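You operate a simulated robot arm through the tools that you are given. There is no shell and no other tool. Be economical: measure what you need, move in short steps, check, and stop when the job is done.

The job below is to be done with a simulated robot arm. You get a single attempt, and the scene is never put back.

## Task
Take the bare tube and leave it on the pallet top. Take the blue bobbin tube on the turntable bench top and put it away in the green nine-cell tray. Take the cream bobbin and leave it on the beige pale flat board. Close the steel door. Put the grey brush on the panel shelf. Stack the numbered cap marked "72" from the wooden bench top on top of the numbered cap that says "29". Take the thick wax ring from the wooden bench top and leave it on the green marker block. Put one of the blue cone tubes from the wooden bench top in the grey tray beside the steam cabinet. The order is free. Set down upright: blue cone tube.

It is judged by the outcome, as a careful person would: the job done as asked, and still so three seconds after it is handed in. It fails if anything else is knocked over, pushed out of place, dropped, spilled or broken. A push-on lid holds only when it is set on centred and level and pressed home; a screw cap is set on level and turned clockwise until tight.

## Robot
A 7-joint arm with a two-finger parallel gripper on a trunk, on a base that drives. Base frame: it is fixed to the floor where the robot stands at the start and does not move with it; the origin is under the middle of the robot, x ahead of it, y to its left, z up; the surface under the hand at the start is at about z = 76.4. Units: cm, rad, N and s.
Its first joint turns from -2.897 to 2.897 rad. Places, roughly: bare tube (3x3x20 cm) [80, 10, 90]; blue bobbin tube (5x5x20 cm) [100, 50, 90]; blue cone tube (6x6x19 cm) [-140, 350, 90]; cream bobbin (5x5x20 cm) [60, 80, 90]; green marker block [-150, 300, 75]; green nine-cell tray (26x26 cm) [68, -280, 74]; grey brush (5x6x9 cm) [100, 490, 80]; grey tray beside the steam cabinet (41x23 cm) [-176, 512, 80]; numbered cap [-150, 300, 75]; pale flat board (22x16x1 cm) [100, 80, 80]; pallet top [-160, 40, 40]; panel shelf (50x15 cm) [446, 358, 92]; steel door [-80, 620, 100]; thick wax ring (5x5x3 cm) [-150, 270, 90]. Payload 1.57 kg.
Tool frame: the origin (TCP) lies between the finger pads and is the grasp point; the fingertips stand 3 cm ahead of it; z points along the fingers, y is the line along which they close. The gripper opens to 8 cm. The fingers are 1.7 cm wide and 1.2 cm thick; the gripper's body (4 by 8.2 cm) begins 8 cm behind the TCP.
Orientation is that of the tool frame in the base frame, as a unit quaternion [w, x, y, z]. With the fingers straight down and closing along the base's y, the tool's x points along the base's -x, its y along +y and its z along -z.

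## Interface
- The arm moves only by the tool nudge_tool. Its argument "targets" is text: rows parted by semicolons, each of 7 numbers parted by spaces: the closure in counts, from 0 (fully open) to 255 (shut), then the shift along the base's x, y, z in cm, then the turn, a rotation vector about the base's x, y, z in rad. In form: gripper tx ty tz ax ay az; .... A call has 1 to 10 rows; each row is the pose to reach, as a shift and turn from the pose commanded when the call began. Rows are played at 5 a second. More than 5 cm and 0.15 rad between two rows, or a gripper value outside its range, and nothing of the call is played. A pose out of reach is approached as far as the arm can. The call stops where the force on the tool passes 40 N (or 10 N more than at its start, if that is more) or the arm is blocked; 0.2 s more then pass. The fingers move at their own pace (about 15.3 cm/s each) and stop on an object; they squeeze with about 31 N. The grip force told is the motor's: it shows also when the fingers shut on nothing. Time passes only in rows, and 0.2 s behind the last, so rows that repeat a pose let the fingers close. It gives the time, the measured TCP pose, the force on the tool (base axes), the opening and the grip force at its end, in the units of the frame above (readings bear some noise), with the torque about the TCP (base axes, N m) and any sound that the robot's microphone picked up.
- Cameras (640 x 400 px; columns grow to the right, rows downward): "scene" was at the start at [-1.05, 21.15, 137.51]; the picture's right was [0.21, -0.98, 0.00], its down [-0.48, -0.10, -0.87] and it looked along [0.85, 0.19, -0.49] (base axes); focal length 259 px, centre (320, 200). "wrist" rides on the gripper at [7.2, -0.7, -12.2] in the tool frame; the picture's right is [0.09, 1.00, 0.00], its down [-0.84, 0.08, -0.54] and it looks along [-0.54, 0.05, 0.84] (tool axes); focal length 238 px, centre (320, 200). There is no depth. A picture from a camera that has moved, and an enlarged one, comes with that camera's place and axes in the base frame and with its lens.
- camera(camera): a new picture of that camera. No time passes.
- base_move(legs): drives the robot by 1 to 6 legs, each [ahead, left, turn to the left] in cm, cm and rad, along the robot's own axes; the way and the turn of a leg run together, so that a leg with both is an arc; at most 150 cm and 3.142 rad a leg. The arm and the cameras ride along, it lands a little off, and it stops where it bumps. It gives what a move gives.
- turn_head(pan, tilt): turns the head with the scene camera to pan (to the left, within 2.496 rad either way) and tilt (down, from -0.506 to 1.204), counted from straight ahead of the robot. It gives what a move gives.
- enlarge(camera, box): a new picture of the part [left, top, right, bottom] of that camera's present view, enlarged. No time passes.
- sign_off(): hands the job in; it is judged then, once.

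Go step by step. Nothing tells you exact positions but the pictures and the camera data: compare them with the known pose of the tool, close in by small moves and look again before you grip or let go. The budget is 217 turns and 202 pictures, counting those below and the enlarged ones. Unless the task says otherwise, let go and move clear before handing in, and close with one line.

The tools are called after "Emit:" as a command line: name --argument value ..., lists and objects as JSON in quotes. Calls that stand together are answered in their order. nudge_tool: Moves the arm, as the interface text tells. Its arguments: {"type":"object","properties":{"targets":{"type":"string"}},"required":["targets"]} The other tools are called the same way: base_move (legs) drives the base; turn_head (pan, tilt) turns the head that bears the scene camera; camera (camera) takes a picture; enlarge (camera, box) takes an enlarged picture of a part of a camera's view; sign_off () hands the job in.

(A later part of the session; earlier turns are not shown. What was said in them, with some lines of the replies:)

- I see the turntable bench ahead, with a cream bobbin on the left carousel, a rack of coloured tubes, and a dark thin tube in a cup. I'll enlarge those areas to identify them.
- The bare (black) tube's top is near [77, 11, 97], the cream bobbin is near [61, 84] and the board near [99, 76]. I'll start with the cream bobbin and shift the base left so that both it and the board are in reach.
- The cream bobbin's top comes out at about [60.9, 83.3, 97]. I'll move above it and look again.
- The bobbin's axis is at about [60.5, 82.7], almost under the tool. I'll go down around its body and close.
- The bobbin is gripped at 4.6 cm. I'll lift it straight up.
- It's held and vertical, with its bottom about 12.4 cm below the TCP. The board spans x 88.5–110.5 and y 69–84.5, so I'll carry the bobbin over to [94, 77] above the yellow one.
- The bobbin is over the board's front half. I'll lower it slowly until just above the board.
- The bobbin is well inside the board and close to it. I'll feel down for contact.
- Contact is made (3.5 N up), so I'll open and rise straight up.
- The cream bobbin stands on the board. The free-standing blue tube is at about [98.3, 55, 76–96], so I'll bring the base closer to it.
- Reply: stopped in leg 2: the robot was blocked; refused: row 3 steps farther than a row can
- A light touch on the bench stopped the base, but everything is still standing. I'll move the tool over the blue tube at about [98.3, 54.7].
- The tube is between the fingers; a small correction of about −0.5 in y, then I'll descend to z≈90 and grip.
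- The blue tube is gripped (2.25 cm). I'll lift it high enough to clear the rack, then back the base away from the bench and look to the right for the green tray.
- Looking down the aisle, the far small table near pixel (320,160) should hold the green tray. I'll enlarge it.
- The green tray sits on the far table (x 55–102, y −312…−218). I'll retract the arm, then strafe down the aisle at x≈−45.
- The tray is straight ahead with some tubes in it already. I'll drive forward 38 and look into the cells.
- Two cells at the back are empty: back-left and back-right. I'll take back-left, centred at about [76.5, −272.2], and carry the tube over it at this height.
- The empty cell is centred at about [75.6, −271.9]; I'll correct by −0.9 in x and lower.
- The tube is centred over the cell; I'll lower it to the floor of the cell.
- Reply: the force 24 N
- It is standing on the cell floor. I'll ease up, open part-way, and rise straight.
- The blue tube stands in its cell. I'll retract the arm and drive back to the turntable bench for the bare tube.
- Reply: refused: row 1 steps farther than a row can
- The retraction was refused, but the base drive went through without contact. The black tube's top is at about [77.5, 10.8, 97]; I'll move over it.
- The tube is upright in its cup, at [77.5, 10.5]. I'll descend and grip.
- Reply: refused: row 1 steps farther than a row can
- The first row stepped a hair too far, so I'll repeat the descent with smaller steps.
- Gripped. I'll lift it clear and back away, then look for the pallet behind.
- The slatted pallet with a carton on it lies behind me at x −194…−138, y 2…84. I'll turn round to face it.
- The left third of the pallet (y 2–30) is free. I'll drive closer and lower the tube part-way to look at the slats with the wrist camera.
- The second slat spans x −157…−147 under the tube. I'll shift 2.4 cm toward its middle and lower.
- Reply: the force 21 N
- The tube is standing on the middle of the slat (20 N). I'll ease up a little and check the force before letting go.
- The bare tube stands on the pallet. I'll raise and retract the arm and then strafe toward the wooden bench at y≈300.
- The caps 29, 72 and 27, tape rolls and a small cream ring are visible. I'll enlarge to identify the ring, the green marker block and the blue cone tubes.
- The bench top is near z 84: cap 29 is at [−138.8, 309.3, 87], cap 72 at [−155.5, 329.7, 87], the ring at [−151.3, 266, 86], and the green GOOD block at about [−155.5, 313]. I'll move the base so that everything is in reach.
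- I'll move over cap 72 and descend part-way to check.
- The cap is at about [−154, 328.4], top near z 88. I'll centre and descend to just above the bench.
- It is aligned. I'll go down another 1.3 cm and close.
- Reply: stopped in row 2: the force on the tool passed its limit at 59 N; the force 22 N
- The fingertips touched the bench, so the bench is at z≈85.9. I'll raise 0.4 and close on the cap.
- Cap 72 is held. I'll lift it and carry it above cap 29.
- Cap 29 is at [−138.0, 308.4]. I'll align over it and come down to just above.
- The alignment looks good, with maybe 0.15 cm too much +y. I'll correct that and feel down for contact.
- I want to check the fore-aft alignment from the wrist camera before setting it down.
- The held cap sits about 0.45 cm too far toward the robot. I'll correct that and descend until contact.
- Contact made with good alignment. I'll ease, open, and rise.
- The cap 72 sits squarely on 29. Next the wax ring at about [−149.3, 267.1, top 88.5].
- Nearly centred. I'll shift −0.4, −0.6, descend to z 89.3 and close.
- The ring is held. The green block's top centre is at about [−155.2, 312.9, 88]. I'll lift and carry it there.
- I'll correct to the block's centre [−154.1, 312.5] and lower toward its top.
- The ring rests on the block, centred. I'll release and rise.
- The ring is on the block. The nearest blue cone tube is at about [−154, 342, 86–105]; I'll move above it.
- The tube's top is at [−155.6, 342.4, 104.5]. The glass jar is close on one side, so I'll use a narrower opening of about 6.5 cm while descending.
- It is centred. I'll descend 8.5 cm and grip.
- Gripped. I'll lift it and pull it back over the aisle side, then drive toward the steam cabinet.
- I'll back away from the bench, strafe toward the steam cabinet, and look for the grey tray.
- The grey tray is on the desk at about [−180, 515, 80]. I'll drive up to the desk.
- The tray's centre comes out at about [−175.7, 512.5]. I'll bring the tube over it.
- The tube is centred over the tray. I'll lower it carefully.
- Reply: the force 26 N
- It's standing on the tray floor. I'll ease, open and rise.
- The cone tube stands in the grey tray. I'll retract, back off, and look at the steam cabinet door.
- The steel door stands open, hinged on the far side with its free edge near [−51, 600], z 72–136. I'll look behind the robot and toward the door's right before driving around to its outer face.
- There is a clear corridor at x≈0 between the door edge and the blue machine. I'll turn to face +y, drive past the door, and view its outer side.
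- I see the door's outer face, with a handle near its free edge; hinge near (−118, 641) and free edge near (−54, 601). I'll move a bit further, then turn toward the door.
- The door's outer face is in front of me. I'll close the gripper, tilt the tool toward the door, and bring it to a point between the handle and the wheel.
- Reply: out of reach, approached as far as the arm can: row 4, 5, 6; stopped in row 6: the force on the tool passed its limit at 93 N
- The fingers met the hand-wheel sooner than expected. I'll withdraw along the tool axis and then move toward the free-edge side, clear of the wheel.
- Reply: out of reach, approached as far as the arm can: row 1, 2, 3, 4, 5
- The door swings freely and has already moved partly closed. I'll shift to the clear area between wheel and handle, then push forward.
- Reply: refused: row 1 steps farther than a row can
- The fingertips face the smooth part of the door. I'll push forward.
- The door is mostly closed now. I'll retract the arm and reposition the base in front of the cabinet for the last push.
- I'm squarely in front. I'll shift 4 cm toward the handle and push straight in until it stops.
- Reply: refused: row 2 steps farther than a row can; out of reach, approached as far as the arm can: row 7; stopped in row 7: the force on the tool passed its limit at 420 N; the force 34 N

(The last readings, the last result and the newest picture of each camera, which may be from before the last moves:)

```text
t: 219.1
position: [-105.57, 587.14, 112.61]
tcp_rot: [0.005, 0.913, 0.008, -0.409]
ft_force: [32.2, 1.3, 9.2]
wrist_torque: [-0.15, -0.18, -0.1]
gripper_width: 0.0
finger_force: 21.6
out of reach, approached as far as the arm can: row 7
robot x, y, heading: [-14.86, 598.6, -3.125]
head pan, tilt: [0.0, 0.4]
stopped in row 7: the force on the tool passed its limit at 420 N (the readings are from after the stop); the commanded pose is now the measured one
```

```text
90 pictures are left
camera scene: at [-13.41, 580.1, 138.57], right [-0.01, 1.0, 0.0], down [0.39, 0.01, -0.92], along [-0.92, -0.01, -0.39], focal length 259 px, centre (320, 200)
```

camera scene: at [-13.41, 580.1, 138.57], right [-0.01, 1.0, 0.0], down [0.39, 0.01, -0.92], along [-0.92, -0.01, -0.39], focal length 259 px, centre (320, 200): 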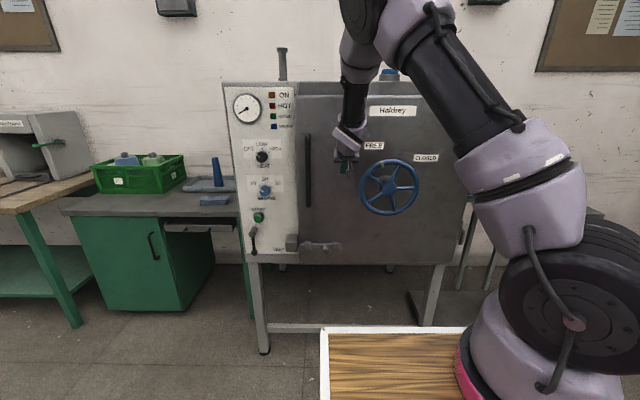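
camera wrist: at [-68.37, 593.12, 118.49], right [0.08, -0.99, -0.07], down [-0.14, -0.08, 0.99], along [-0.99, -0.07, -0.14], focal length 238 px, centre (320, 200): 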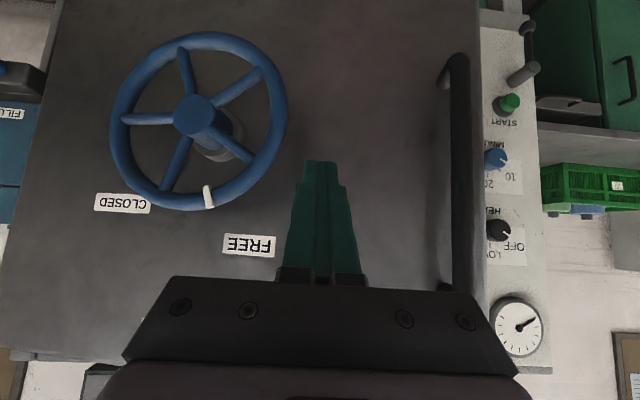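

The door looks shut. I'll retract the arm and inspect it.

Emit:
nudge_tool --targets "255 3 0 0 0 0 0; 255 7.5 0 0 0 0 0; 255 12 0 1 0 0 0; 255 16.5 0 2 0 0 0; 255 21 0 3 0 0 0; 255 25 0 3 0 0 0"

Emit:
enlarge --camera "scene" --box '[210, 60, 490, 290]'

```text
t: 220.5
position: [-80.95, 587.34, 115.66]
tcp_rot: [0.004, 0.911, 0.006, -0.411]
ft_force: [-1.0, 0.0, -0.4]
wrist_torque: [-0.01, -0.01, 0.0]
gripper_width: 0.0
finger_force: 21.1
robot x, y, heading: [-14.55, 598.74, -3.128]
head pan, tilt: [0.0, 0.4]
```

```text
1.74 times, centred on (350, 175) of scene
camera zoom: at [-13.7, 580.08, 138.56], right [-0.01, 1.0, 0.0], down [0.39, 0.01, -0.92], along [-0.92, -0.01, -0.39], focal length 450 px, centre (268, 244)
```

zoom: 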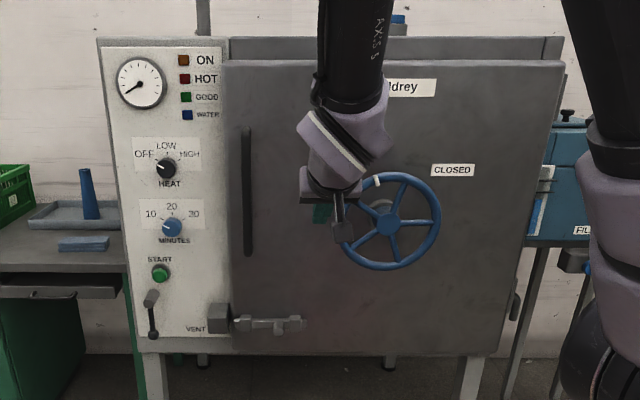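

The door is shut, flush with the panel. I'll bring the tool back to vertical, then drive to the brush near [100, 490].

Emit:
nudge_tool --targets "200 2 0 1 0 -0.14 0; 150 4 0 2 0 -0.28 0; 100 6 0 3 0 -0.42 0; 50 8 0 4 0 -0.56 0; 0 8 0 5 0 -0.70 0; 0 8 0 5 0 -0.84 0; 0 8 0 5 0 -0.84 0"

Emit:
base_move --legs '[[-3, 105, 0]]'

Emit:
camera --camera "scene"

Emit:
turn_head --pan 2.4 --tilt 0.4

Emit:
camera --camera "scene"

```text
t: 222.1
position: [-72.81, 587.11, 120.47]
tcp_rot: [0.008, 1.0, 0.006, -0.003]
ft_force: [0.3, -0.3, -0.6]
wrist_torque: [-0.01, -0.01, 0.02]
gripper_width: 8.0
finger_force: 0.1
robot x, y, heading: [-14.5, 598.71, -3.125]
head pan, tilt: [0.0, 0.4]
```

```text
t: 227.5
position: [-67.54, 481.55, 120.54]
tcp_rot: [0.008, 1.0, 0.012, -0.004]
ft_force: [-0.1, -0.3, -0.3]
wrist_torque: [0.0, 0.04, 0.0]
gripper_width: 8.03
finger_force: 0.1
robot x, y, heading: [-9.96, 493.97, -3.115]
head pan, tilt: [0.0, 0.4]
```

```text
88 pictures are left
camera scene: at [-8.22, 475.36, 138.56], right [-0.03, 1.0, 0.0], down [0.39, 0.01, -0.92], along [-0.92, -0.03, -0.39], focal length 259 px, centre (320, 200)
```

scene: 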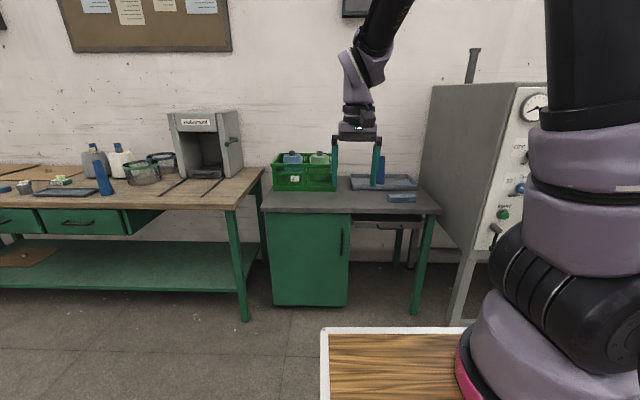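

```text
t: 229.7
position: [-67.48, 481.49, 120.55]
tcp_rot: [0.007, 1.0, 0.013, -0.004]
ft_force: [0.3, 0.1, 0.3]
wrist_torque: [-0.02, 0.0, 0.03]
gripper_width: 8.0
finger_force: 0.0
robot x, y, heading: [-9.6, 493.91, -3.114]
head pan, tilt: [2.4, 0.4]
```

```text
87 pictures are left
camera scene: at [8.04, 469.55, 138.56], right [-0.66, -0.76, 0.0], down [-0.29, 0.26, -0.92], along [0.7, -0.6, -0.39], focal length 259 px, centre (320, 200)
```

scene: 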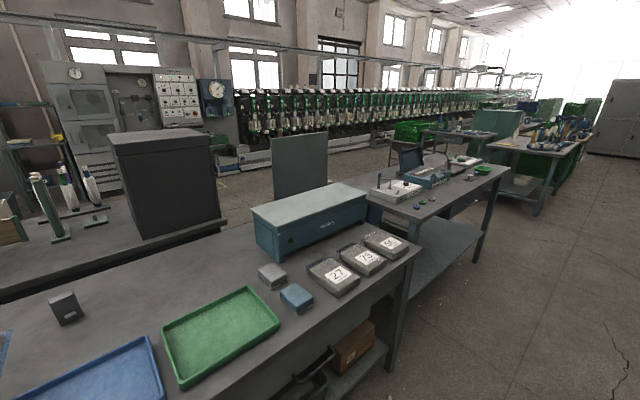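

The grey brush appears as the small grey block at about [101, 489] on the next bench. I'll turn to face that bench.

Emit:
base_move --legs '[[0, 0, 1.56], [0, 0, 1.55]]'

Emit:
turn_head --pan -0.1 --tilt 0.5

Emit:
camera --camera "scene"

Emit:
camera --camera "wrist"

```text
t: 237.7
position: [48.33, 506.59, 120.5]
tcp_rot: [0.004, -0.011, 1.0, 0.007]
ft_force: [-0.5, 1.2, -0.3]
wrist_torque: [0.0, 0.0, 0.01]
gripper_width: 8.0
finger_force: 0.1
robot x, y, heading: [-9.7, 493.81, 0.029]
head pan, tilt: [2.4, 0.4]
```

```text
t: 240.0
position: [48.44, 506.52, 120.53]
tcp_rot: [0.004, -0.011, 1.0, 0.007]
ft_force: [-0.2, 0.4, 0.7]
wrist_torque: [0.0, 0.01, -0.02]
gripper_width: 8.01
finger_force: 0.0
robot x, y, heading: [-9.61, 494.22, 0.024]
head pan, tilt: [-0.099, 0.499]
```

```text
86 pictures are left
camera scene: at [-10.88, 512.41, 137.65], right [-0.07, -1.0, 0.0], down [-0.48, 0.04, -0.88], along [0.88, -0.06, -0.48], focal length 259 px, centre (320, 200)
```

scene: 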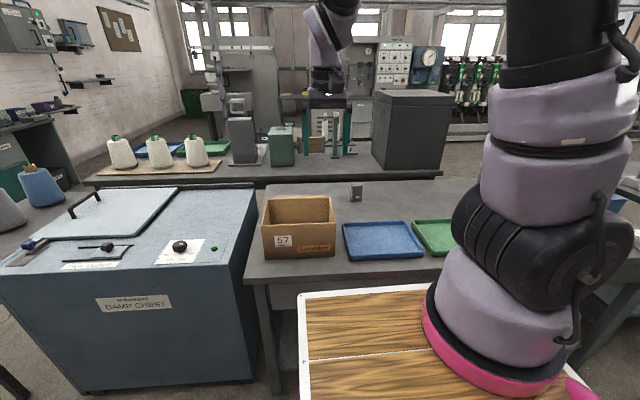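

```text
85 pictures are left
camera wrist: at [41.11, 505.54, 132.63], right [-0.11, 0.99, 0.01], down [0.83, 0.09, 0.55], along [0.54, 0.07, -0.84], focal length 238 px, centre (320, 200)
```

wrist: 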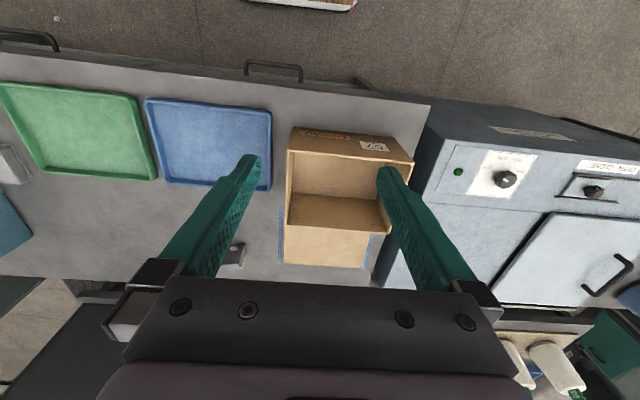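

Emit:
enlarge --camera "scene" --box '[320, 165, 400, 225]'

Emit:
base_move --legs '[[15, 0, -0.025]]'

Emit:
camera --camera "scene"

```text
6.67 times, centred on (360, 195) of scene
camera zoom: at [-10.88, 512.41, 137.65], right [-0.07, -1.0, 0.0], down [-0.48, 0.04, -0.88], along [0.88, -0.06, -0.48], focal length 1724 px, centre (53, 233)
```

zoom: 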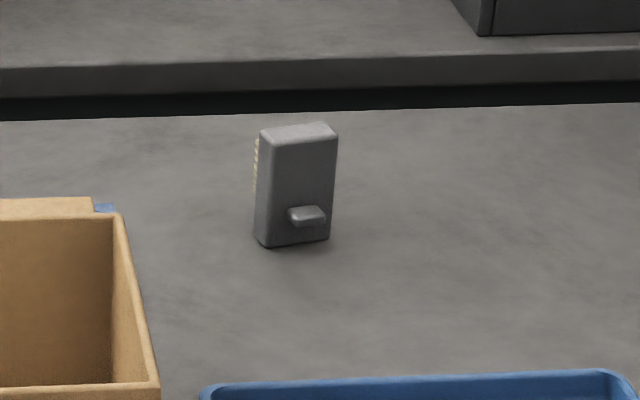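

```text
t: 241.3
position: [63.74, 505.38, 120.56]
tcp_rot: [0.004, 0.001, 1.0, 0.007]
ft_force: [0.4, -0.3, -0.6]
wrist_torque: [0.0, 0.01, -0.01]
gripper_width: 7.99
finger_force: 0.1
robot x, y, heading: [5.44, 494.06, 0.003]
head pan, tilt: [-0.099, 0.499]
```

```text
83 pictures are left
camera scene: at [4.67, 512.64, 137.65], right [-0.1, -1.0, 0.0], down [-0.48, 0.05, -0.88], along [0.87, -0.09, -0.48], focal length 259 px, centre (320, 200)
```

scene: 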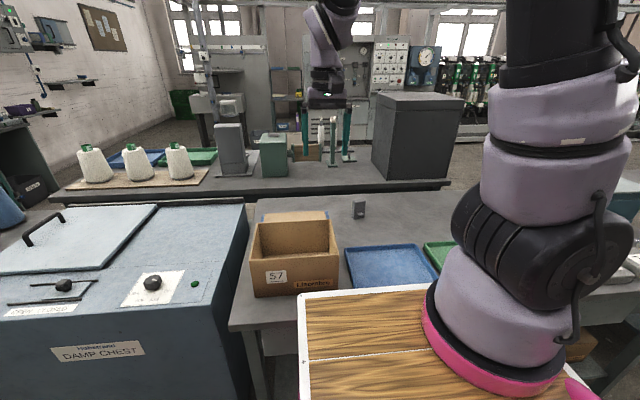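

I'll move the tool over the brush for a closer look.

Emit:
nudge_tool --targets "0 4.3 -2.2 -1 0 0 0; 0 8.6 -4.4 -2 0 0 0; 0 12.9 -6.6 -3 0 0 0; 0 17.2 -8.8 -4 0 0 0; 0 21.5 -11 -5 0 0 0; 0 25.8 -13.2 -6 0 0 0; 0 30 -15.4 -8 0 0 0; 0 32.5 -17.4 -10 0 0 0; 0 32.5 -17.4 -12 0 0 0"

Emit:
camera --camera "wrist"

Emit:
enlarge --camera "scene" --box '[310, 120, 410, 240]'

```text
refused: row 7 steps farther than a row can; nothing moved
```

```text
82 pictures are left
camera wrist: at [56.48, 504.55, 132.63], right [-0.09, 1.0, 0.01], down [0.83, 0.07, 0.55], along [0.55, 0.06, -0.84], focal length 238 px, centre (320, 200)
```

wrist: 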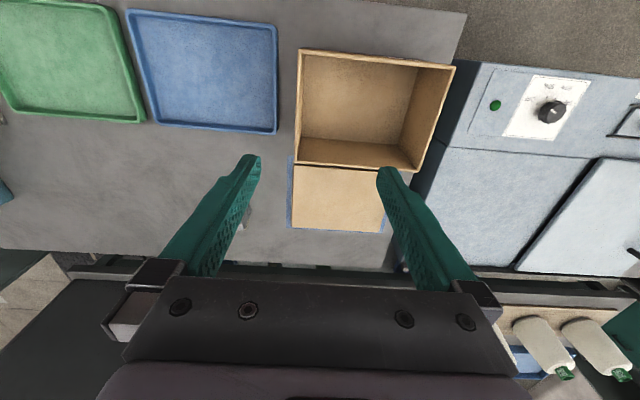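

```text
3.33 times, centred on (360, 180) of scene
camera zoom: at [4.67, 512.64, 137.65], right [-0.1, -1.0, 0.0], down [-0.48, 0.05, -0.88], along [0.87, -0.09, -0.48], focal length 862 px, centre (187, 267)
```

zoom: 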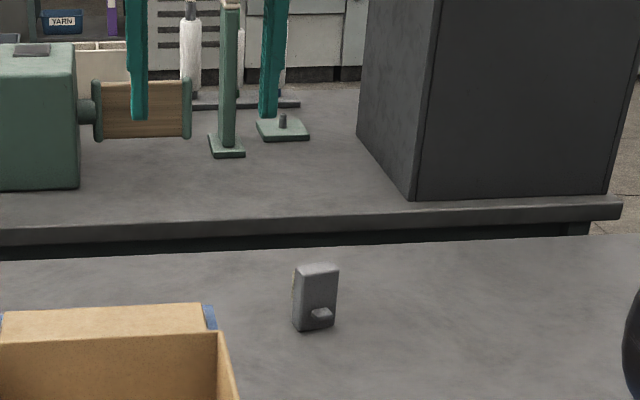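

Emit:
nudge_tool --targets "0 4 -2.3 -1 0 0 0; 0 8 -4.6 -2 0 0 0; 0 12 -6.9 -3 0 0 0; 0 16 -9.2 -4 0 0 0; 0 20 -11.5 -5 0 0 0; 0 24 -13.8 -6 0 0 0; 0 28 -16.1 -7 0 0 0; 0 32 -18.4 -8 0 0 0; 0 32 -18.4 -12 0 0 0"

Emit:
camera --camera "wrist"

Emit:
enlarge --camera "scene" --box '[310, 120, 410, 240]'

```text
t: 243.3
position: [95.82, 487.0, 108.52]
tcp_rot: [0.005, 0.001, 1.0, 0.008]
ft_force: [0.5, -1.2, 0.7]
wrist_torque: [0.0, -0.06, 0.04]
gripper_width: 8.0
finger_force: 0.0
robot x, y, heading: [5.54, 494.61, 0.0]
head pan, tilt: [-0.099, 0.499]
```

```text
80 pictures are left
camera wrist: at [88.39, 486.17, 120.63], right [-0.09, 1.0, 0.01], down [0.83, 0.07, 0.55], along [0.55, 0.06, -0.83], focal length 238 px, centre (320, 200)
```

wrist: 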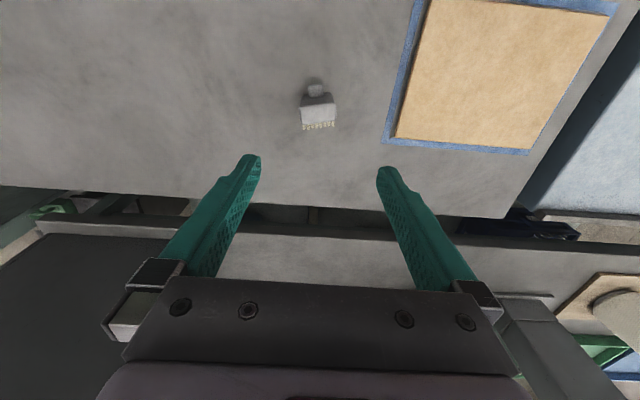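

```text
3.33 times, centred on (360, 180) of scene
camera zoom: at [4.62, 512.63, 137.65], right [-0.1, -1.0, 0.0], down [-0.48, 0.05, -0.88], along [0.87, -0.09, -0.48], focal length 862 px, centre (187, 267)
```

zoom: 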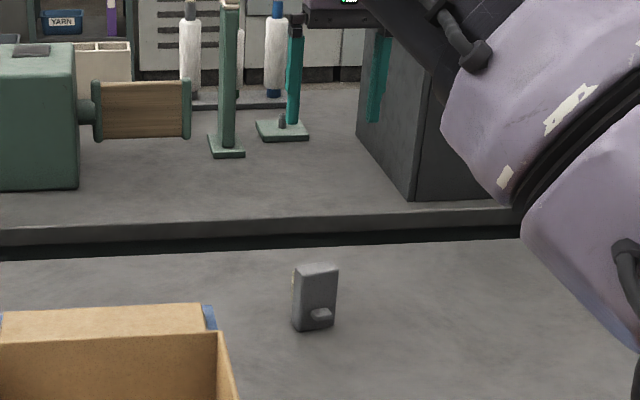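

The brush body is right under the tool, about 4.7 cm wide along y. I'll descend to z≈82 and grip it.

Emit:
nudge_tool --targets "0 0.3 0 -4.5 0 0 0; 0 0.3 0 -9 0 0 0; 0 0.3 0 -13.5 0 0 0; 0 0.3 0 -18 0 0 0; 0 0.3 0 -18 0 0 0"

Emit:
camera --camera "wrist"

```text
t: 244.5
position: [95.84, 486.61, 90.39]
tcp_rot: [0.003, 0.0, 1.0, 0.007]
ft_force: [0.5, 0.3, 0.2]
wrist_torque: [0.03, -0.02, 0.0]
gripper_width: 8.02
finger_force: 0.0
robot x, y, heading: [5.52, 494.28, 0.0]
head pan, tilt: [-0.099, 0.499]
```

```text
78 pictures are left
camera wrist: at [88.61, 485.83, 102.55], right [-0.09, 1.0, 0.01], down [0.83, 0.07, 0.55], along [0.55, 0.06, -0.84], focal length 238 px, centre (320, 200)
```

wrist: 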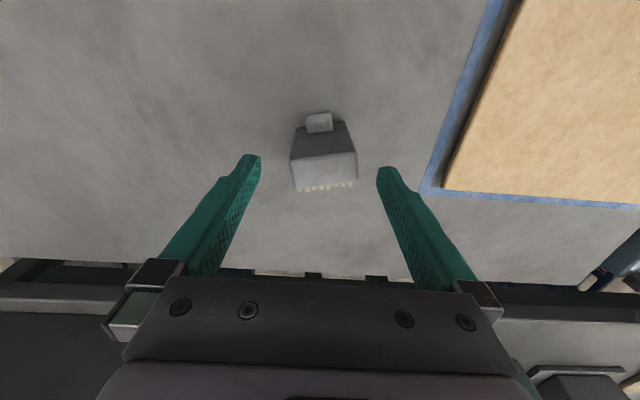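

Emit:
nudge_tool --targets "0 0.5 0.3 -3 0 0 0; 0 0.5 0.3 -6 0 0 0; 0 0.5 0.3 -8.3 0 0 0; 150 0.5 0.3 -8.3 0 0 0; 255 0.5 0.3 -8.3 0 0 0; 255 0.5 0.3 -8.3 0 0 0; 255 0.5 0.3 -8.3 0 0 0"

Emit:
camera --camera "wrist"

```text
t: 246.1
position: [96.42, 487.09, 82.28]
tcp_rot: [0.003, 0.001, 1.0, 0.006]
ft_force: [-0.5, -0.1, 0.3]
wrist_torque: [0.01, 0.01, -0.01]
gripper_width: 5.24
finger_force: 31.2
robot x, y, heading: [5.45, 494.41, -0.001]
head pan, tilt: [-0.099, 0.499]
```

```text
77 pictures are left
camera wrist: at [89.19, 486.29, 94.26], right [-0.09, 1.0, 0.01], down [0.83, 0.07, 0.55], along [0.55, 0.06, -0.84], focal length 238 px, centre (320, 200)
```

wrist: 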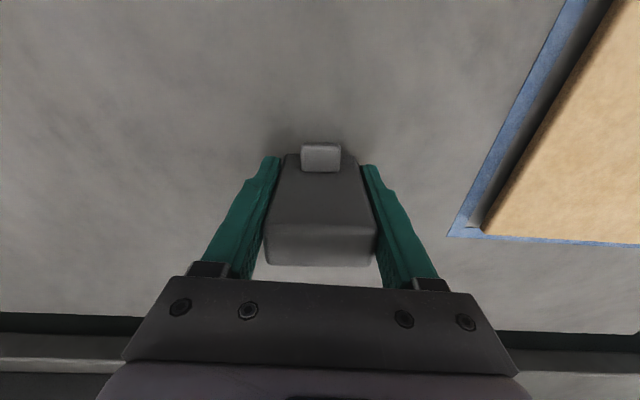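

The brush is held. I'll lift it, retract, and then route through the gap at y≈155 toward the panel shelf at [446, 358].

Emit:
nudge_tool --targets "255 0 0 4.5 0 0 0; 255 0 0 9 0 0 0; 255 0 0 13.5 0 0 0; 255 -2 0 18 0 0 0; 255 -5 0 21.5 0 0 0; 255 -8 0 25 0 0 0; 255 -11 0 28.5 0 0 0; 255 -14 0 32 0 0 0; 255 -18 0 35 0 0 0; 255 -22 0 37 0 0 0"

Emit:
nudge_tool --targets "255 -4.5 0 0 0 0 0; 255 -9 0 0 0 0 0; 255 -12 0 0 0 0 0"

Emit:
camera --camera "wrist"

Emit:
base_move --legs '[[-30, 0, 0], [0, -115, 0], [0, -115, 0], [0, -105, 0]]'

Emit:
turn_head --pan 0.35 --tilt 0.3

Emit:
camera --camera "scene"

```text
t: 248.3
position: [74.74, 487.35, 119.16]
tcp_rot: [0.003, 0.001, 1.0, 0.007]
ft_force: [0.1, 0.6, -1.0]
wrist_torque: [-0.05, 0.04, 0.02]
gripper_width: 5.23
finger_force: 31.1
robot x, y, heading: [5.52, 494.55, 0.004]
head pan, tilt: [-0.099, 0.499]
```

```text
t: 249.1
position: [62.67, 487.45, 119.04]
tcp_rot: [0.003, 0.0, 1.0, 0.007]
ft_force: [0.1, 0.2, -0.7]
wrist_torque: [-0.02, 0.01, 0.01]
gripper_width: 5.23
finger_force: 30.9
robot x, y, heading: [5.6, 494.61, -0.0]
head pan, tilt: [-0.099, 0.499]
```

```text
76 pictures are left
camera wrist: at [55.37, 486.51, 131.15], right [-0.09, 1.0, 0.01], down [0.83, 0.07, 0.55], along [0.55, 0.06, -0.84], focal length 238 px, centre (320, 200)
```

wrist: 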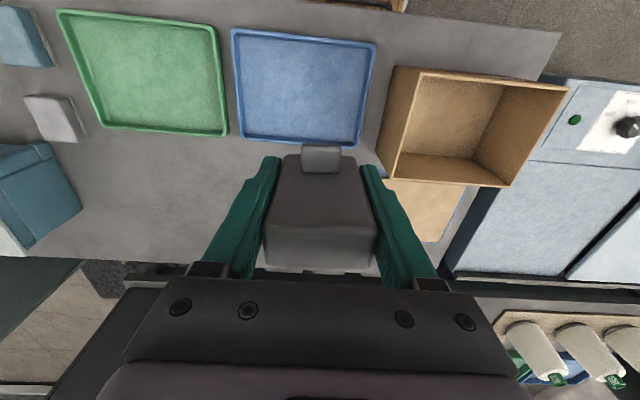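

```text
t: 267.1
position: [34.89, 153.4, 119.0]
tcp_rot: [0.003, 0.003, 1.0, 0.007]
ft_force: [1.1, -0.5, -0.3]
wrist_torque: [-0.03, 0.03, 0.01]
gripper_width: 5.17
finger_force: 31.8
robot x, y, heading: [-22.24, 160.73, -0.007]
head pan, tilt: [-0.099, 0.499]
```

```text
t: 267.9
position: [34.86, 153.53, 119.12]
tcp_rot: [0.003, 0.003, 1.0, 0.008]
ft_force: [-0.5, 0.2, -0.8]
wrist_torque: [0.04, 0.01, -0.02]
gripper_width: 5.15
finger_force: 30.9
robot x, y, heading: [-21.76, 160.54, -0.004]
head pan, tilt: [0.351, 0.3]
```

```text
75 pictures are left
camera scene: at [-23.21, 183.18, 139.49], right [0.34, -0.94, 0.0], down [-0.28, -0.1, -0.96], along [0.9, 0.33, -0.3], focal length 259 px, centre (320, 200)
```

scene: 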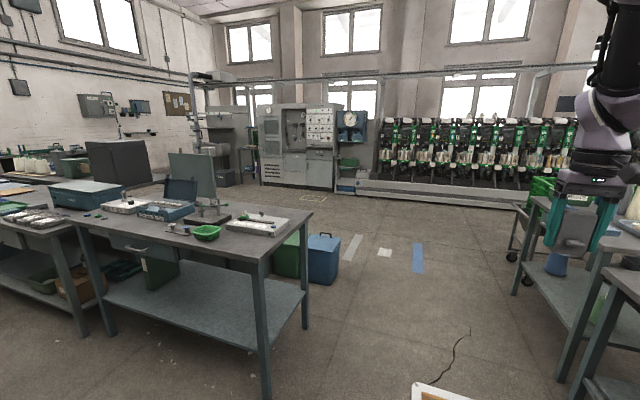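

The gap at y 95–245 is clear. I'll drive ahead through it.

Emit:
base_move --legs '[[110, 5, 0], [110, 0, 0], [80, 30, 0]]'

Emit:
turn_head --pan 0.6 --tilt 0.3

Emit:
camera --camera "scene"

```text
t: 283.0
position: [337.29, 182.66, 119.0]
tcp_rot: [0.003, 0.012, 1.0, 0.008]
ft_force: [0.5, -0.3, -1.8]
wrist_torque: [0.02, -0.01, 0.02]
gripper_width: 5.13
finger_force: 30.9
robot x, y, heading: [280.66, 191.17, -0.017]
head pan, tilt: [0.351, 0.3]
```

```text
t: 283.8
position: [337.29, 182.89, 119.05]
tcp_rot: [0.004, 0.014, 1.0, 0.008]
ft_force: [0.4, 0.0, -0.7]
wrist_torque: [-0.06, 0.02, 0.02]
gripper_width: 5.15
finger_force: 30.6
robot x, y, heading: [280.17, 191.24, -0.024]
head pan, tilt: [0.6, 0.3]
```

```text
74 pictures are left
camera scene: at [278.65, 215.57, 139.49], right [0.55, -0.84, 0.0], down [-0.25, -0.16, -0.96], along [0.8, 0.52, -0.3], focal length 259 px, centre (320, 200)
```

scene: 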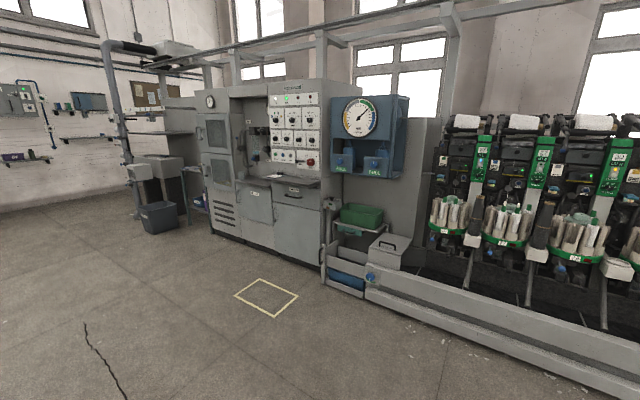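

Emit:
enlarge --camera "scene" --box '[220, 130, 350, 230]'

Emit:
base_move --legs '[[65, 85, 0.02], [0, 85, 0]]'

Emit:
turn_head --pan 0.0 --tilt 0.45

Emit:
camera --camera "scene"

Emit:
camera --camera "wrist"

```text
4.00 times, centred on (285, 180) of scene
camera zoom: at [278.65, 215.57, 139.49], right [0.55, -0.84, 0.0], down [-0.25, -0.16, -0.96], along [0.8, 0.52, -0.3], focal length 1034 px, centre (460, 280)
```

zoom: 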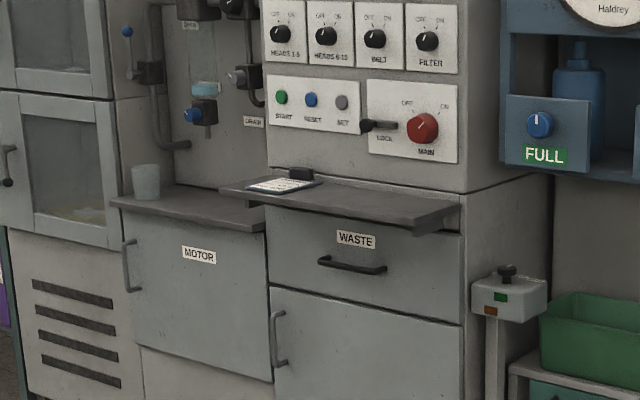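

```text
t: 293.5
position: [402.09, 354.56, 119.14]
tcp_rot: [0.003, 0.0, 1.0, 0.007]
ft_force: [-0.3, 0.0, -0.2]
wrist_torque: [-0.01, 0.0, 0.02]
gripper_width: 5.14
finger_force: 30.6
robot x, y, heading: [344.79, 361.5, 0.001]
head pan, tilt: [0.6, 0.3]
```

```text
t: 294.5
position: [402.11, 354.63, 119.03]
tcp_rot: [0.004, 0.0, 1.0, 0.007]
ft_force: [-0.3, 0.1, -1.3]
wrist_torque: [-0.01, -0.01, 0.0]
gripper_width: 5.14
finger_force: 30.7
robot x, y, heading: [344.79, 361.92, 0.009]
head pan, tilt: [0.0, 0.45]
```

```text
72 pictures are left
camera scene: at [344.23, 380.84, 138.1], right [0.0, -1.0, 0.0], down [-0.44, 0.0, -0.9], along [0.9, 0.0, -0.44], focal length 259 px, centre (320, 200)
```

scene: 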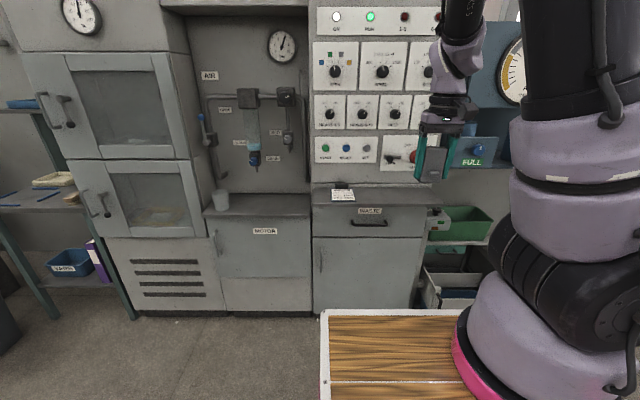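

```text
71 pictures are left
camera wrist: at [394.8, 353.81, 131.19], right [-0.09, 1.0, 0.01], down [0.83, 0.07, 0.55], along [0.55, 0.06, -0.84], focal length 238 px, centre (320, 200)
```

wrist: 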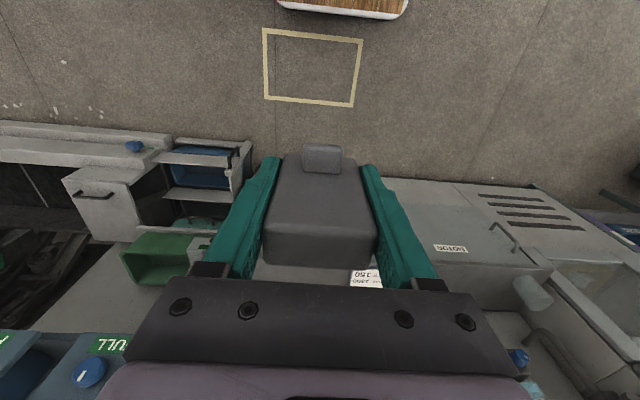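

The right-hand shelf under the button panel spans y 332–384, x 434–450, z≈92, with a clipboard at its left end. I'll drive a bit closer and look in detail.

Emit:
base_move --legs '[[13, 0, -0.01]]'

Emit:
nudge_tool --targets "255 0 1 -4 0 0 0; 255 0 1 -8 0 0 0; 255 0 1 -12 0 0 0; 255 0 1 -15 0 0 0"

Emit:
enlarge --camera "scene" --box '[300, 110, 480, 250]'

Emit:
camera --camera "wrist"

```text
t: 295.7
position: [414.97, 353.98, 119.12]
tcp_rot: [0.003, 0.004, 1.0, 0.007]
ft_force: [0.3, -0.1, -0.7]
wrist_torque: [0.0, 0.03, 0.0]
gripper_width: 5.15
finger_force: 31.3
robot x, y, heading: [358.06, 361.36, -0.001]
head pan, tilt: [0.0, 0.45]
```

```text
t: 296.7
position: [414.93, 355.22, 103.99]
tcp_rot: [0.004, 0.006, 1.0, 0.008]
ft_force: [-0.6, 0.0, -1.3]
wrist_torque: [0.0, -0.03, 0.0]
gripper_width: 5.16
finger_force: 30.8
robot x, y, heading: [358.03, 361.38, -0.001]
head pan, tilt: [0.0, 0.45]
```

```text
2.86 times, centred on (390, 180) of scene
camera zoom: at [357.31, 380.81, 138.1], right [-0.01, -1.0, 0.0], down [-0.43, 0.0, -0.9], along [0.9, -0.01, -0.43], focal length 739 px, centre (120, 257)
```

zoom: 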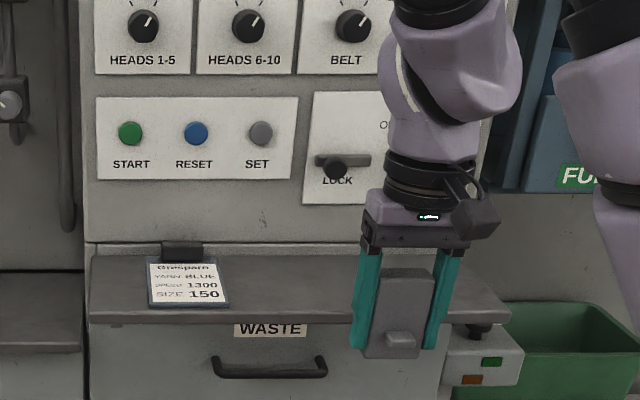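

```text
69 pictures are left
camera wrist: at [407.63, 354.43, 116.22], right [-0.08, 1.0, 0.01], down [0.83, 0.06, 0.55], along [0.55, 0.06, -0.84], focal length 238 px, centre (320, 200)
```

wrist: 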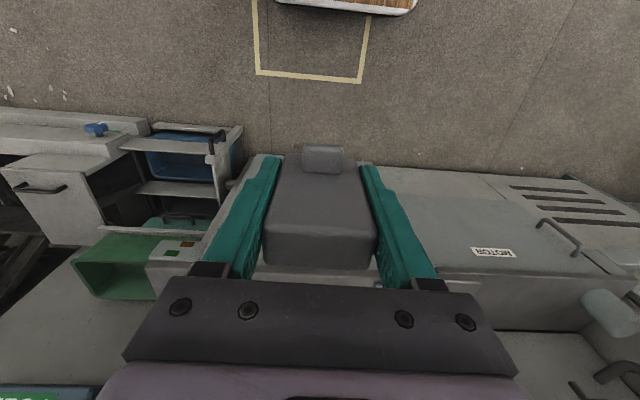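

The shelf front edge is at x≈438, with the panel face near x 456. I'll advance over the shelf at y≈355 and check before lowering.

Emit:
nudge_tool --targets "255 4.5 0 0 0 0 0; 255 9 0 0 0 0 0; 255 13.5 0 0 0 0 0; 255 18 0 0 0 0 0; 255 22 0 0 0 0 0; 255 25 0 0 0 0 0; 255 25 0 0 0 0 0"

Emit:
enlarge --camera "scene" --box '[300, 110, 480, 250]'

Emit:
camera --camera "wrist"

```text
t: 298.3
position: [439.99, 355.13, 104.04]
tcp_rot: [0.003, 0.005, 1.0, 0.007]
ft_force: [-0.5, -1.2, -0.4]
wrist_torque: [0.01, -0.02, -0.01]
gripper_width: 5.15
finger_force: 30.8
robot x, y, heading: [357.84, 361.51, -0.007]
head pan, tilt: [0.0, 0.45]
```

```text
2.86 times, centred on (390, 180) of scene
camera zoom: at [357.34, 380.83, 138.1], right [-0.01, -1.0, 0.0], down [-0.44, 0.0, -0.9], along [0.9, -0.01, -0.44], focal length 739 px, centre (120, 257)
```

zoom: 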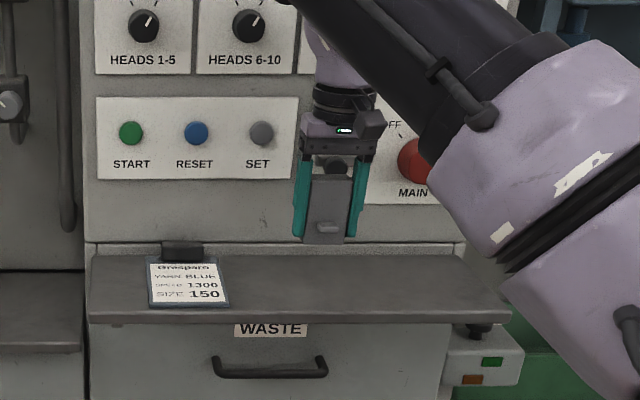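

```text
67 pictures are left
camera wrist: at [432.69, 354.4, 116.23], right [-0.08, 1.0, 0.01], down [0.83, 0.06, 0.55], along [0.55, 0.06, -0.84], focal length 238 px, centre (320, 200)
```

wrist: 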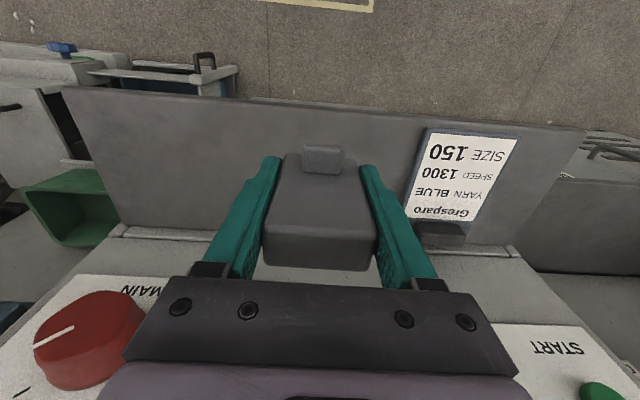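

Shelf spans x 437.7–454 beneath. I'll go 3 cm further in and lower the brush onto it.

Emit:
nudge_tool --targets "255 1.5 0 0 0 0 0; 255 3 0 -1 0 0 0; 255 3 0 -3.5 0 0 0; 255 3 0 -5.5 0 0 0; 255 3 0 -5.5 0 0 0"

Emit:
enlarge --camera "scene" --box '[340, 130, 440, 230]'

```text
t: 299.5
position: [442.97, 354.98, 98.43]
tcp_rot: [0.004, 0.005, 1.0, 0.007]
ft_force: [-0.4, 0.8, 0.0]
wrist_torque: [-0.02, 0.0, 0.0]
gripper_width: 5.16
finger_force: 31.3
robot x, y, heading: [357.76, 361.7, -0.006]
head pan, tilt: [0.0, 0.45]
```

```text
4.00 times, centred on (390, 180) of scene
camera zoom: at [357.35, 380.83, 138.1], right [-0.01, -1.0, 0.0], down [-0.44, 0.0, -0.9], along [0.9, -0.01, -0.44], focal length 1034 px, centre (40, 280)
```

zoom: 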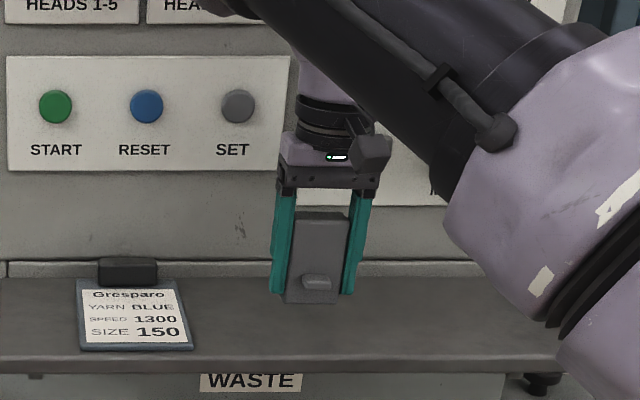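

Emit:
nudge_tool --targets "255 0 0 -0.5 0 0 0; 255 0 0 -0.9 0 0 0; 255 0 0 -1.2 0 0 0; 255 0 0 -1.5 0 0 0; 255 0 0 -1.5 0 0 0"

Emit:
enlarge --camera "scene" --box '[340, 130, 440, 230]'

```text
t: 300.7
position: [443.03, 355.02, 97.06]
tcp_rot: [0.003, 0.004, 1.0, 0.008]
ft_force: [-0.7, 0.0, -0.6]
wrist_torque: [0.01, 0.01, -0.03]
gripper_width: 5.17
finger_force: 31.1
robot x, y, heading: [358.04, 361.88, -0.011]
head pan, tilt: [0.0, 0.45]
```

```text
4.00 times, centred on (390, 180) of scene
camera zoom: at [357.35, 380.83, 138.1], right [-0.01, -1.0, 0.0], down [-0.44, 0.0, -0.9], along [0.9, -0.01, -0.44], focal length 1034 px, centre (40, 280)
```

zoom: 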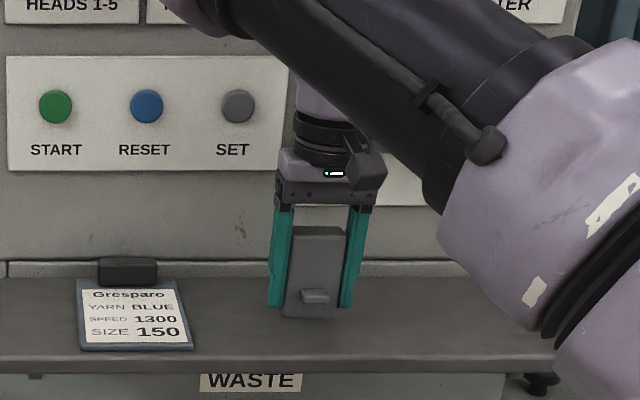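

Not touching yet; I'll continue down in small steps.

Emit:
nudge_tool --targets "255 0 0 -0.4 0 0 0; 255 0 0 -0.8 0 0 0; 255 0 0 -1.1 0 0 0; 255 0 0 -1.4 0 0 0; 255 0 0 -1.4 0 0 0"

Emit:
enlarge --camera "scene" --box '[340, 130, 440, 230]'

```text
t: 301.9
position: [443.0, 354.99, 95.68]
tcp_rot: [0.004, 0.005, 1.0, 0.007]
ft_force: [-0.3, -0.4, -0.7]
wrist_torque: [0.02, 0.0, 0.02]
gripper_width: 5.15
finger_force: 30.8
robot x, y, heading: [357.95, 361.58, -0.003]
head pan, tilt: [0.0, 0.45]
```

```text
4.00 times, centred on (390, 180) of scene
camera zoom: at [357.35, 380.83, 138.1], right [-0.01, -1.0, 0.0], down [-0.44, 0.0, -0.9], along [0.9, -0.01, -0.44], focal length 1034 px, centre (40, 280)
```

zoom: 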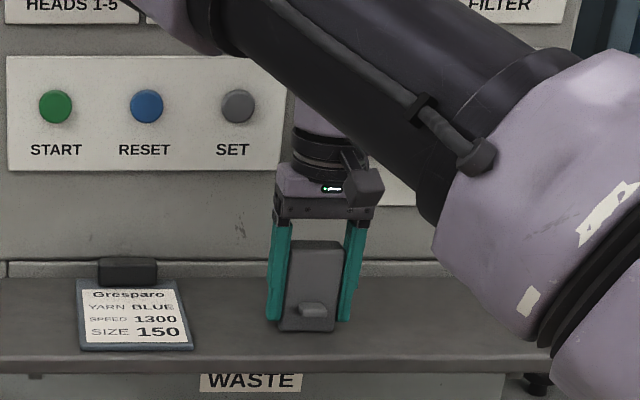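

Emit:
nudge_tool --targets "255 0 0 -0.4 0 0 0; 255 0 0 -0.7 0 0 0; 255 0 0 -1.0 0 0 0; 255 0 0 -1.2 0 0 0; 255 0 0 -1.2 0 0 0"

Emit:
enlarge --camera "scene" --box '[340, 130, 440, 230]'

```text
t: 303.1
position: [442.92, 355.18, 94.56]
tcp_rot: [0.005, 0.004, 1.0, 0.007]
ft_force: [1.7, -1.1, 21.7]
wrist_torque: [-0.67, -0.06, 0.04]
gripper_width: 5.14
finger_force: 30.9
robot x, y, heading: [357.85, 361.81, -0.004]
head pan, tilt: [0.0, 0.45]
```

```text
4.00 times, centred on (390, 180) of scene
camera zoom: at [357.28, 380.83, 138.1], right [-0.01, -1.0, 0.0], down [-0.43, 0.0, -0.9], along [0.9, -0.01, -0.43], focal length 1034 px, centre (40, 280)
```

zoom: 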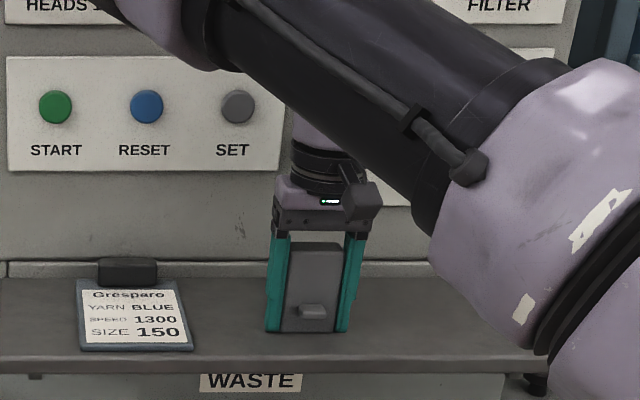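

The brush is sitting on the shelf. I'll ease up, open gently and rise.

Emit:
nudge_tool --targets "255 0 0 0.2 0 0 0; 180 0 0 0.2 0 0 0; 90 0 0 0.2 0 0 0; 30 0 0 0.2 0 0 0; 30 0 0 0.2 0 0 0; 30 0 0 4 0 0 0; 30 0 0 8 0 0 0; 30 0 0 12 0 0 0"

Emit:
enlarge --camera "scene" --box '[340, 130, 440, 230]'

Emit:
camera --camera "wrist"

```text
t: 304.9
position: [442.81, 355.03, 106.3]
tcp_rot: [0.003, 0.005, 1.0, 0.008]
ft_force: [0.8, 0.2, -0.5]
wrist_torque: [0.0, 0.03, 0.05]
gripper_width: 7.12
finger_force: 0.0
robot x, y, heading: [357.82, 361.78, -0.005]
head pan, tilt: [0.0, 0.45]
```

```text
4.00 times, centred on (390, 180) of scene
camera zoom: at [357.39, 380.83, 138.1], right [-0.01, -1.0, 0.0], down [-0.44, 0.0, -0.9], along [0.9, -0.01, -0.44], focal length 1034 px, centre (40, 280)
```

zoom: 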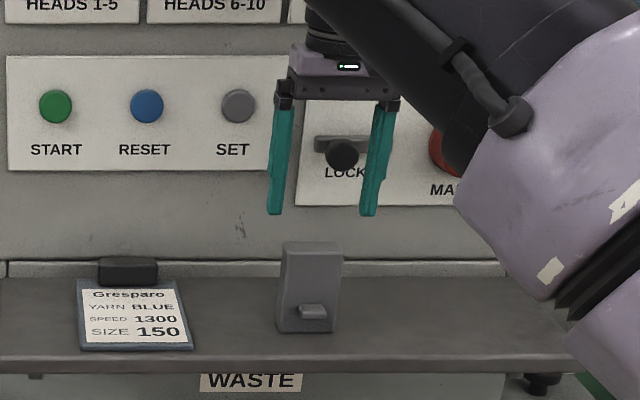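

```text
61 pictures are left
camera wrist: at [435.51, 354.34, 118.45], right [-0.08, 1.0, 0.01], down [0.83, 0.06, 0.55], along [0.55, 0.06, -0.84], focal length 238 px, centre (320, 200)
```

wrist: 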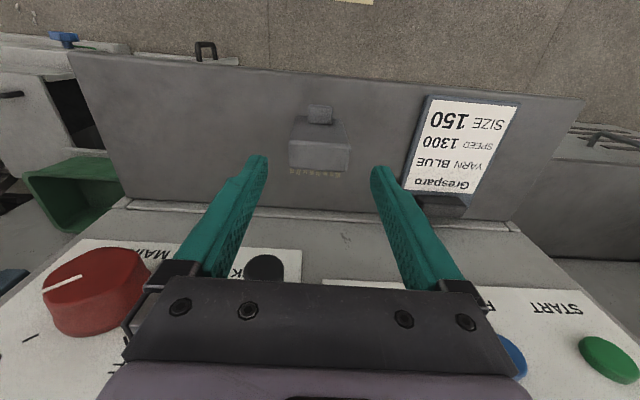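

The brush stands upright on the panel shelf. I'll retract, then drive back the way I came to double-check the door from a distance before handing in.

Emit:
nudge_tool --targets "0 -4 0 1 0 0 0; 0 -8.5 0 2 0 0 0; 0 -13 0 3 0 0 0; 0 -17.5 0 4 0 0 0; 0 -22 0 6 0 0 0; 0 -26 0 8 0 0 0; 0 -28 0 12 0 0 0"

Emit:
base_move --legs '[[-15, -85, 0], [-62, -85, 0], [-80, -28, 0], [-110, 0, 0], [-115, 0, 0]]'

Emit:
turn_head --pan 1.7 --tilt 0.1

Emit:
camera --camera "scene"

```text
t: 306.5
position: [415.25, 355.07, 118.25]
tcp_rot: [0.004, 0.005, 1.0, 0.007]
ft_force: [0.4, 1.3, 0.0]
wrist_torque: [-0.02, 0.02, 0.01]
gripper_width: 7.97
finger_force: 0.1
robot x, y, heading: [358.19, 361.48, -0.008]
head pan, tilt: [0.0, 0.45]
```

```text
t: 330.9
position: [34.96, 157.18, 118.35]
tcp_rot: [0.004, -0.004, 1.0, 0.007]
ft_force: [-0.9, 0.2, 0.2]
wrist_torque: [0.03, -0.04, -0.02]
gripper_width: 7.98
finger_force: 0.0
robot x, y, heading: [-22.21, 162.18, 0.011]
head pan, tilt: [0.0, 0.45]
```

```text
t: 332.6
position: [35.05, 157.16, 118.35]
tcp_rot: [0.003, -0.003, 1.0, 0.007]
ft_force: [-0.2, -0.2, 1.0]
wrist_torque: [0.02, 0.03, 0.01]
gripper_width: 7.98
finger_force: 0.1
robot x, y, heading: [-22.24, 162.87, 0.012]
head pan, tilt: [1.7, 0.099]
```

```text
60 pictures are left
camera scene: at [-33.58, 191.02, 141.36], right [0.99, 0.14, 0.0], down [0.01, -0.1, -0.99], along [-0.14, 0.99, -0.1], focal length 259 px, centre (320, 200)
```

scene: 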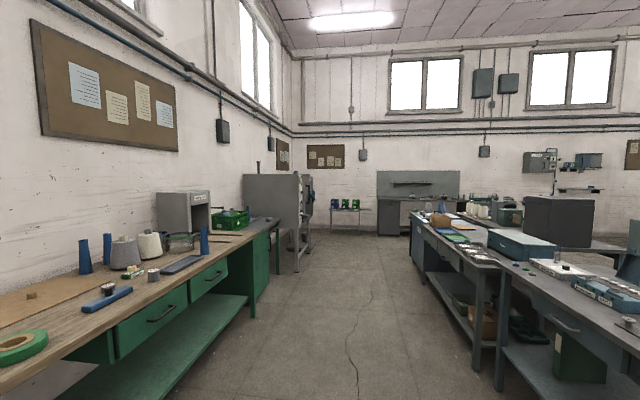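

Emit:
enlarge --camera "scene" --box '[230, 155, 340, 280]'

Emit:
enlarge --camera "scene" --box '[60, 200, 260, 320]'

Emit:
turn_head --pan -1.0 --tilt 0.35

Emit:
camera --camera "scene"

```text
3.20 times, centred on (285, 218) of scene
camera zoom: at [-33.58, 191.02, 141.36], right [0.99, 0.14, 0.0], down [0.01, -0.1, -0.99], along [-0.14, 0.99, -0.1], focal length 828 px, centre (432, 144)
```

zoom: 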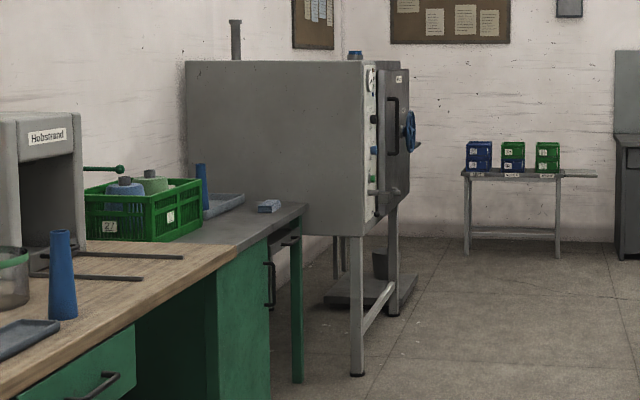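

```text
3.20 times, centred on (160, 260) of scene
camera zoom: at [-33.58, 191.02, 141.36], right [0.99, 0.14, 0.0], down [0.01, -0.1, -0.99], along [-0.14, 0.99, -0.1], focal length 828 px, centre (832, 8)
```

zoom: 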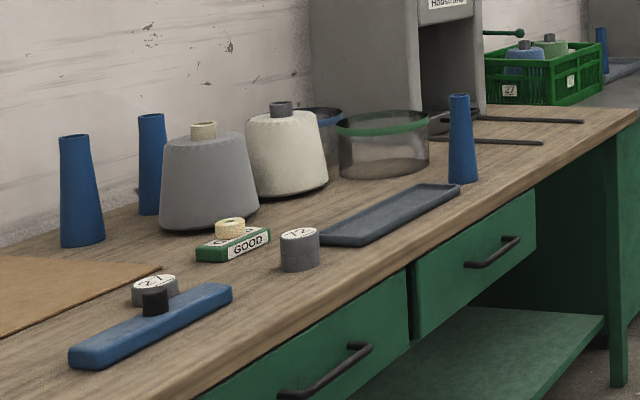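

```text
t: 335.0
position: [35.17, 157.29, 118.26]
tcp_rot: [0.003, -0.003, 1.0, 0.007]
ft_force: [-0.1, 0.3, 0.1]
wrist_torque: [0.02, -0.02, 0.0]
gripper_width: 7.98
finger_force: 0.0
robot x, y, heading: [-22.54, 162.7, 0.011]
head pan, tilt: [-1.0, 0.351]
```

```text
57 pictures are left
camera scene: at [-27.19, 174.12, 139.02], right [-0.84, -0.55, 0.0], down [-0.19, 0.29, -0.94], along [0.52, -0.78, -0.34], focal length 259 px, centre (320, 200)
```

scene: 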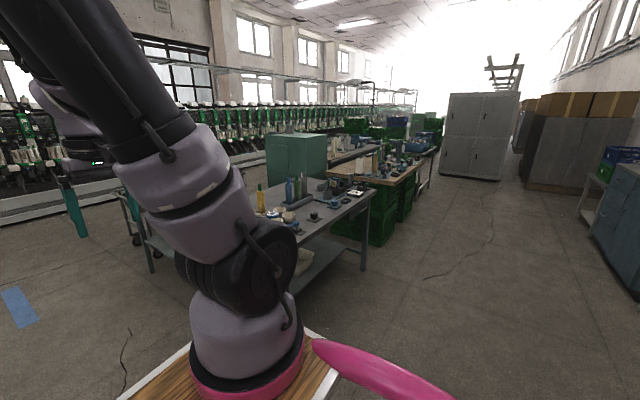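

Emit:
turn_head --pan 1.65 --tilt 0.1

Emit:
enlarge --camera "scene" --box '[265, 160, 315, 240]'

Emit:
turn_head --pan -0.5 --tilt 0.45

Emit:
camera --camera "scene"

```text
t: 337.4
position: [35.08, 157.12, 118.38]
tcp_rot: [0.004, -0.004, 1.0, 0.007]
ft_force: [0.2, -0.2, 0.0]
wrist_torque: [0.04, 0.0, -0.02]
gripper_width: 8.01
finger_force: 0.1
robot x, y, heading: [-21.87, 162.75, 0.011]
head pan, tilt: [1.649, 0.099]
```

```text
5.00 times, centred on (290, 200) of scene
camera zoom: at [-33.11, 191.07, 141.36], right [1.0, 0.09, 0.0], down [0.01, -0.1, -1.0], along [-0.09, 0.99, -0.1], focal length 1293 px, centre (470, 200)
```

zoom: 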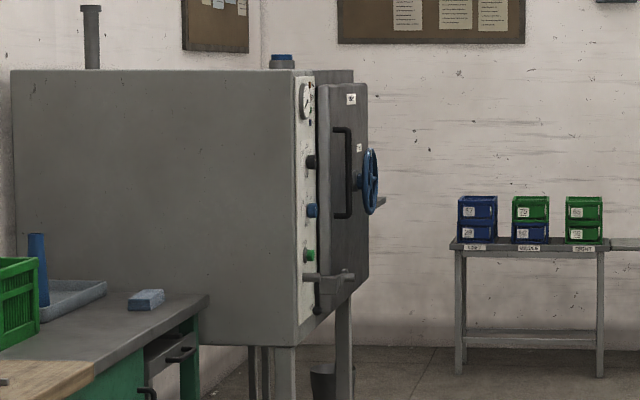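

```text
t: 339.4
position: [35.04, 157.1, 118.26]
tcp_rot: [0.003, -0.003, 1.0, 0.007]
ft_force: [-0.8, -0.6, 0.2]
wrist_torque: [0.03, -0.01, 0.01]
gripper_width: 7.98
finger_force: 0.0
robot x, y, heading: [-22.49, 162.91, 0.008]
head pan, tilt: [-0.499, 0.45]
```

```text
55 pictures are left
camera scene: at [-24.19, 177.59, 138.1], right [-0.47, -0.88, 0.0], down [-0.38, 0.2, -0.9], along [0.8, -0.42, -0.44], focal length 259 px, centre (320, 200)
```

scene: 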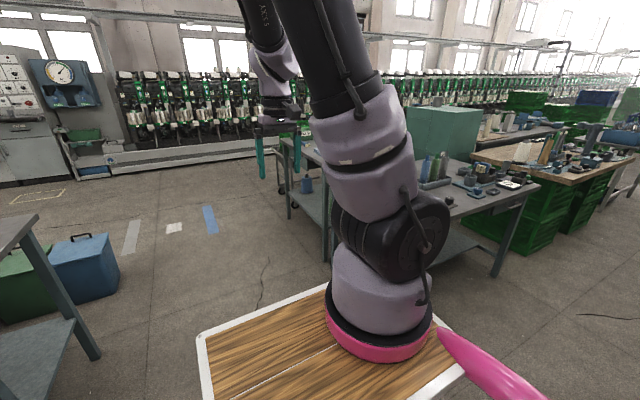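

The door is shut flush against the panel, the stacked caps, ring and cone tube are as I left them, and nothing else looks disturbed. Handing the job in.

Emit:
sign_off

```text
The job is handed in.
```

All eight jobs are done and handed in, and I saw nothing else knocked over or moved out of place.
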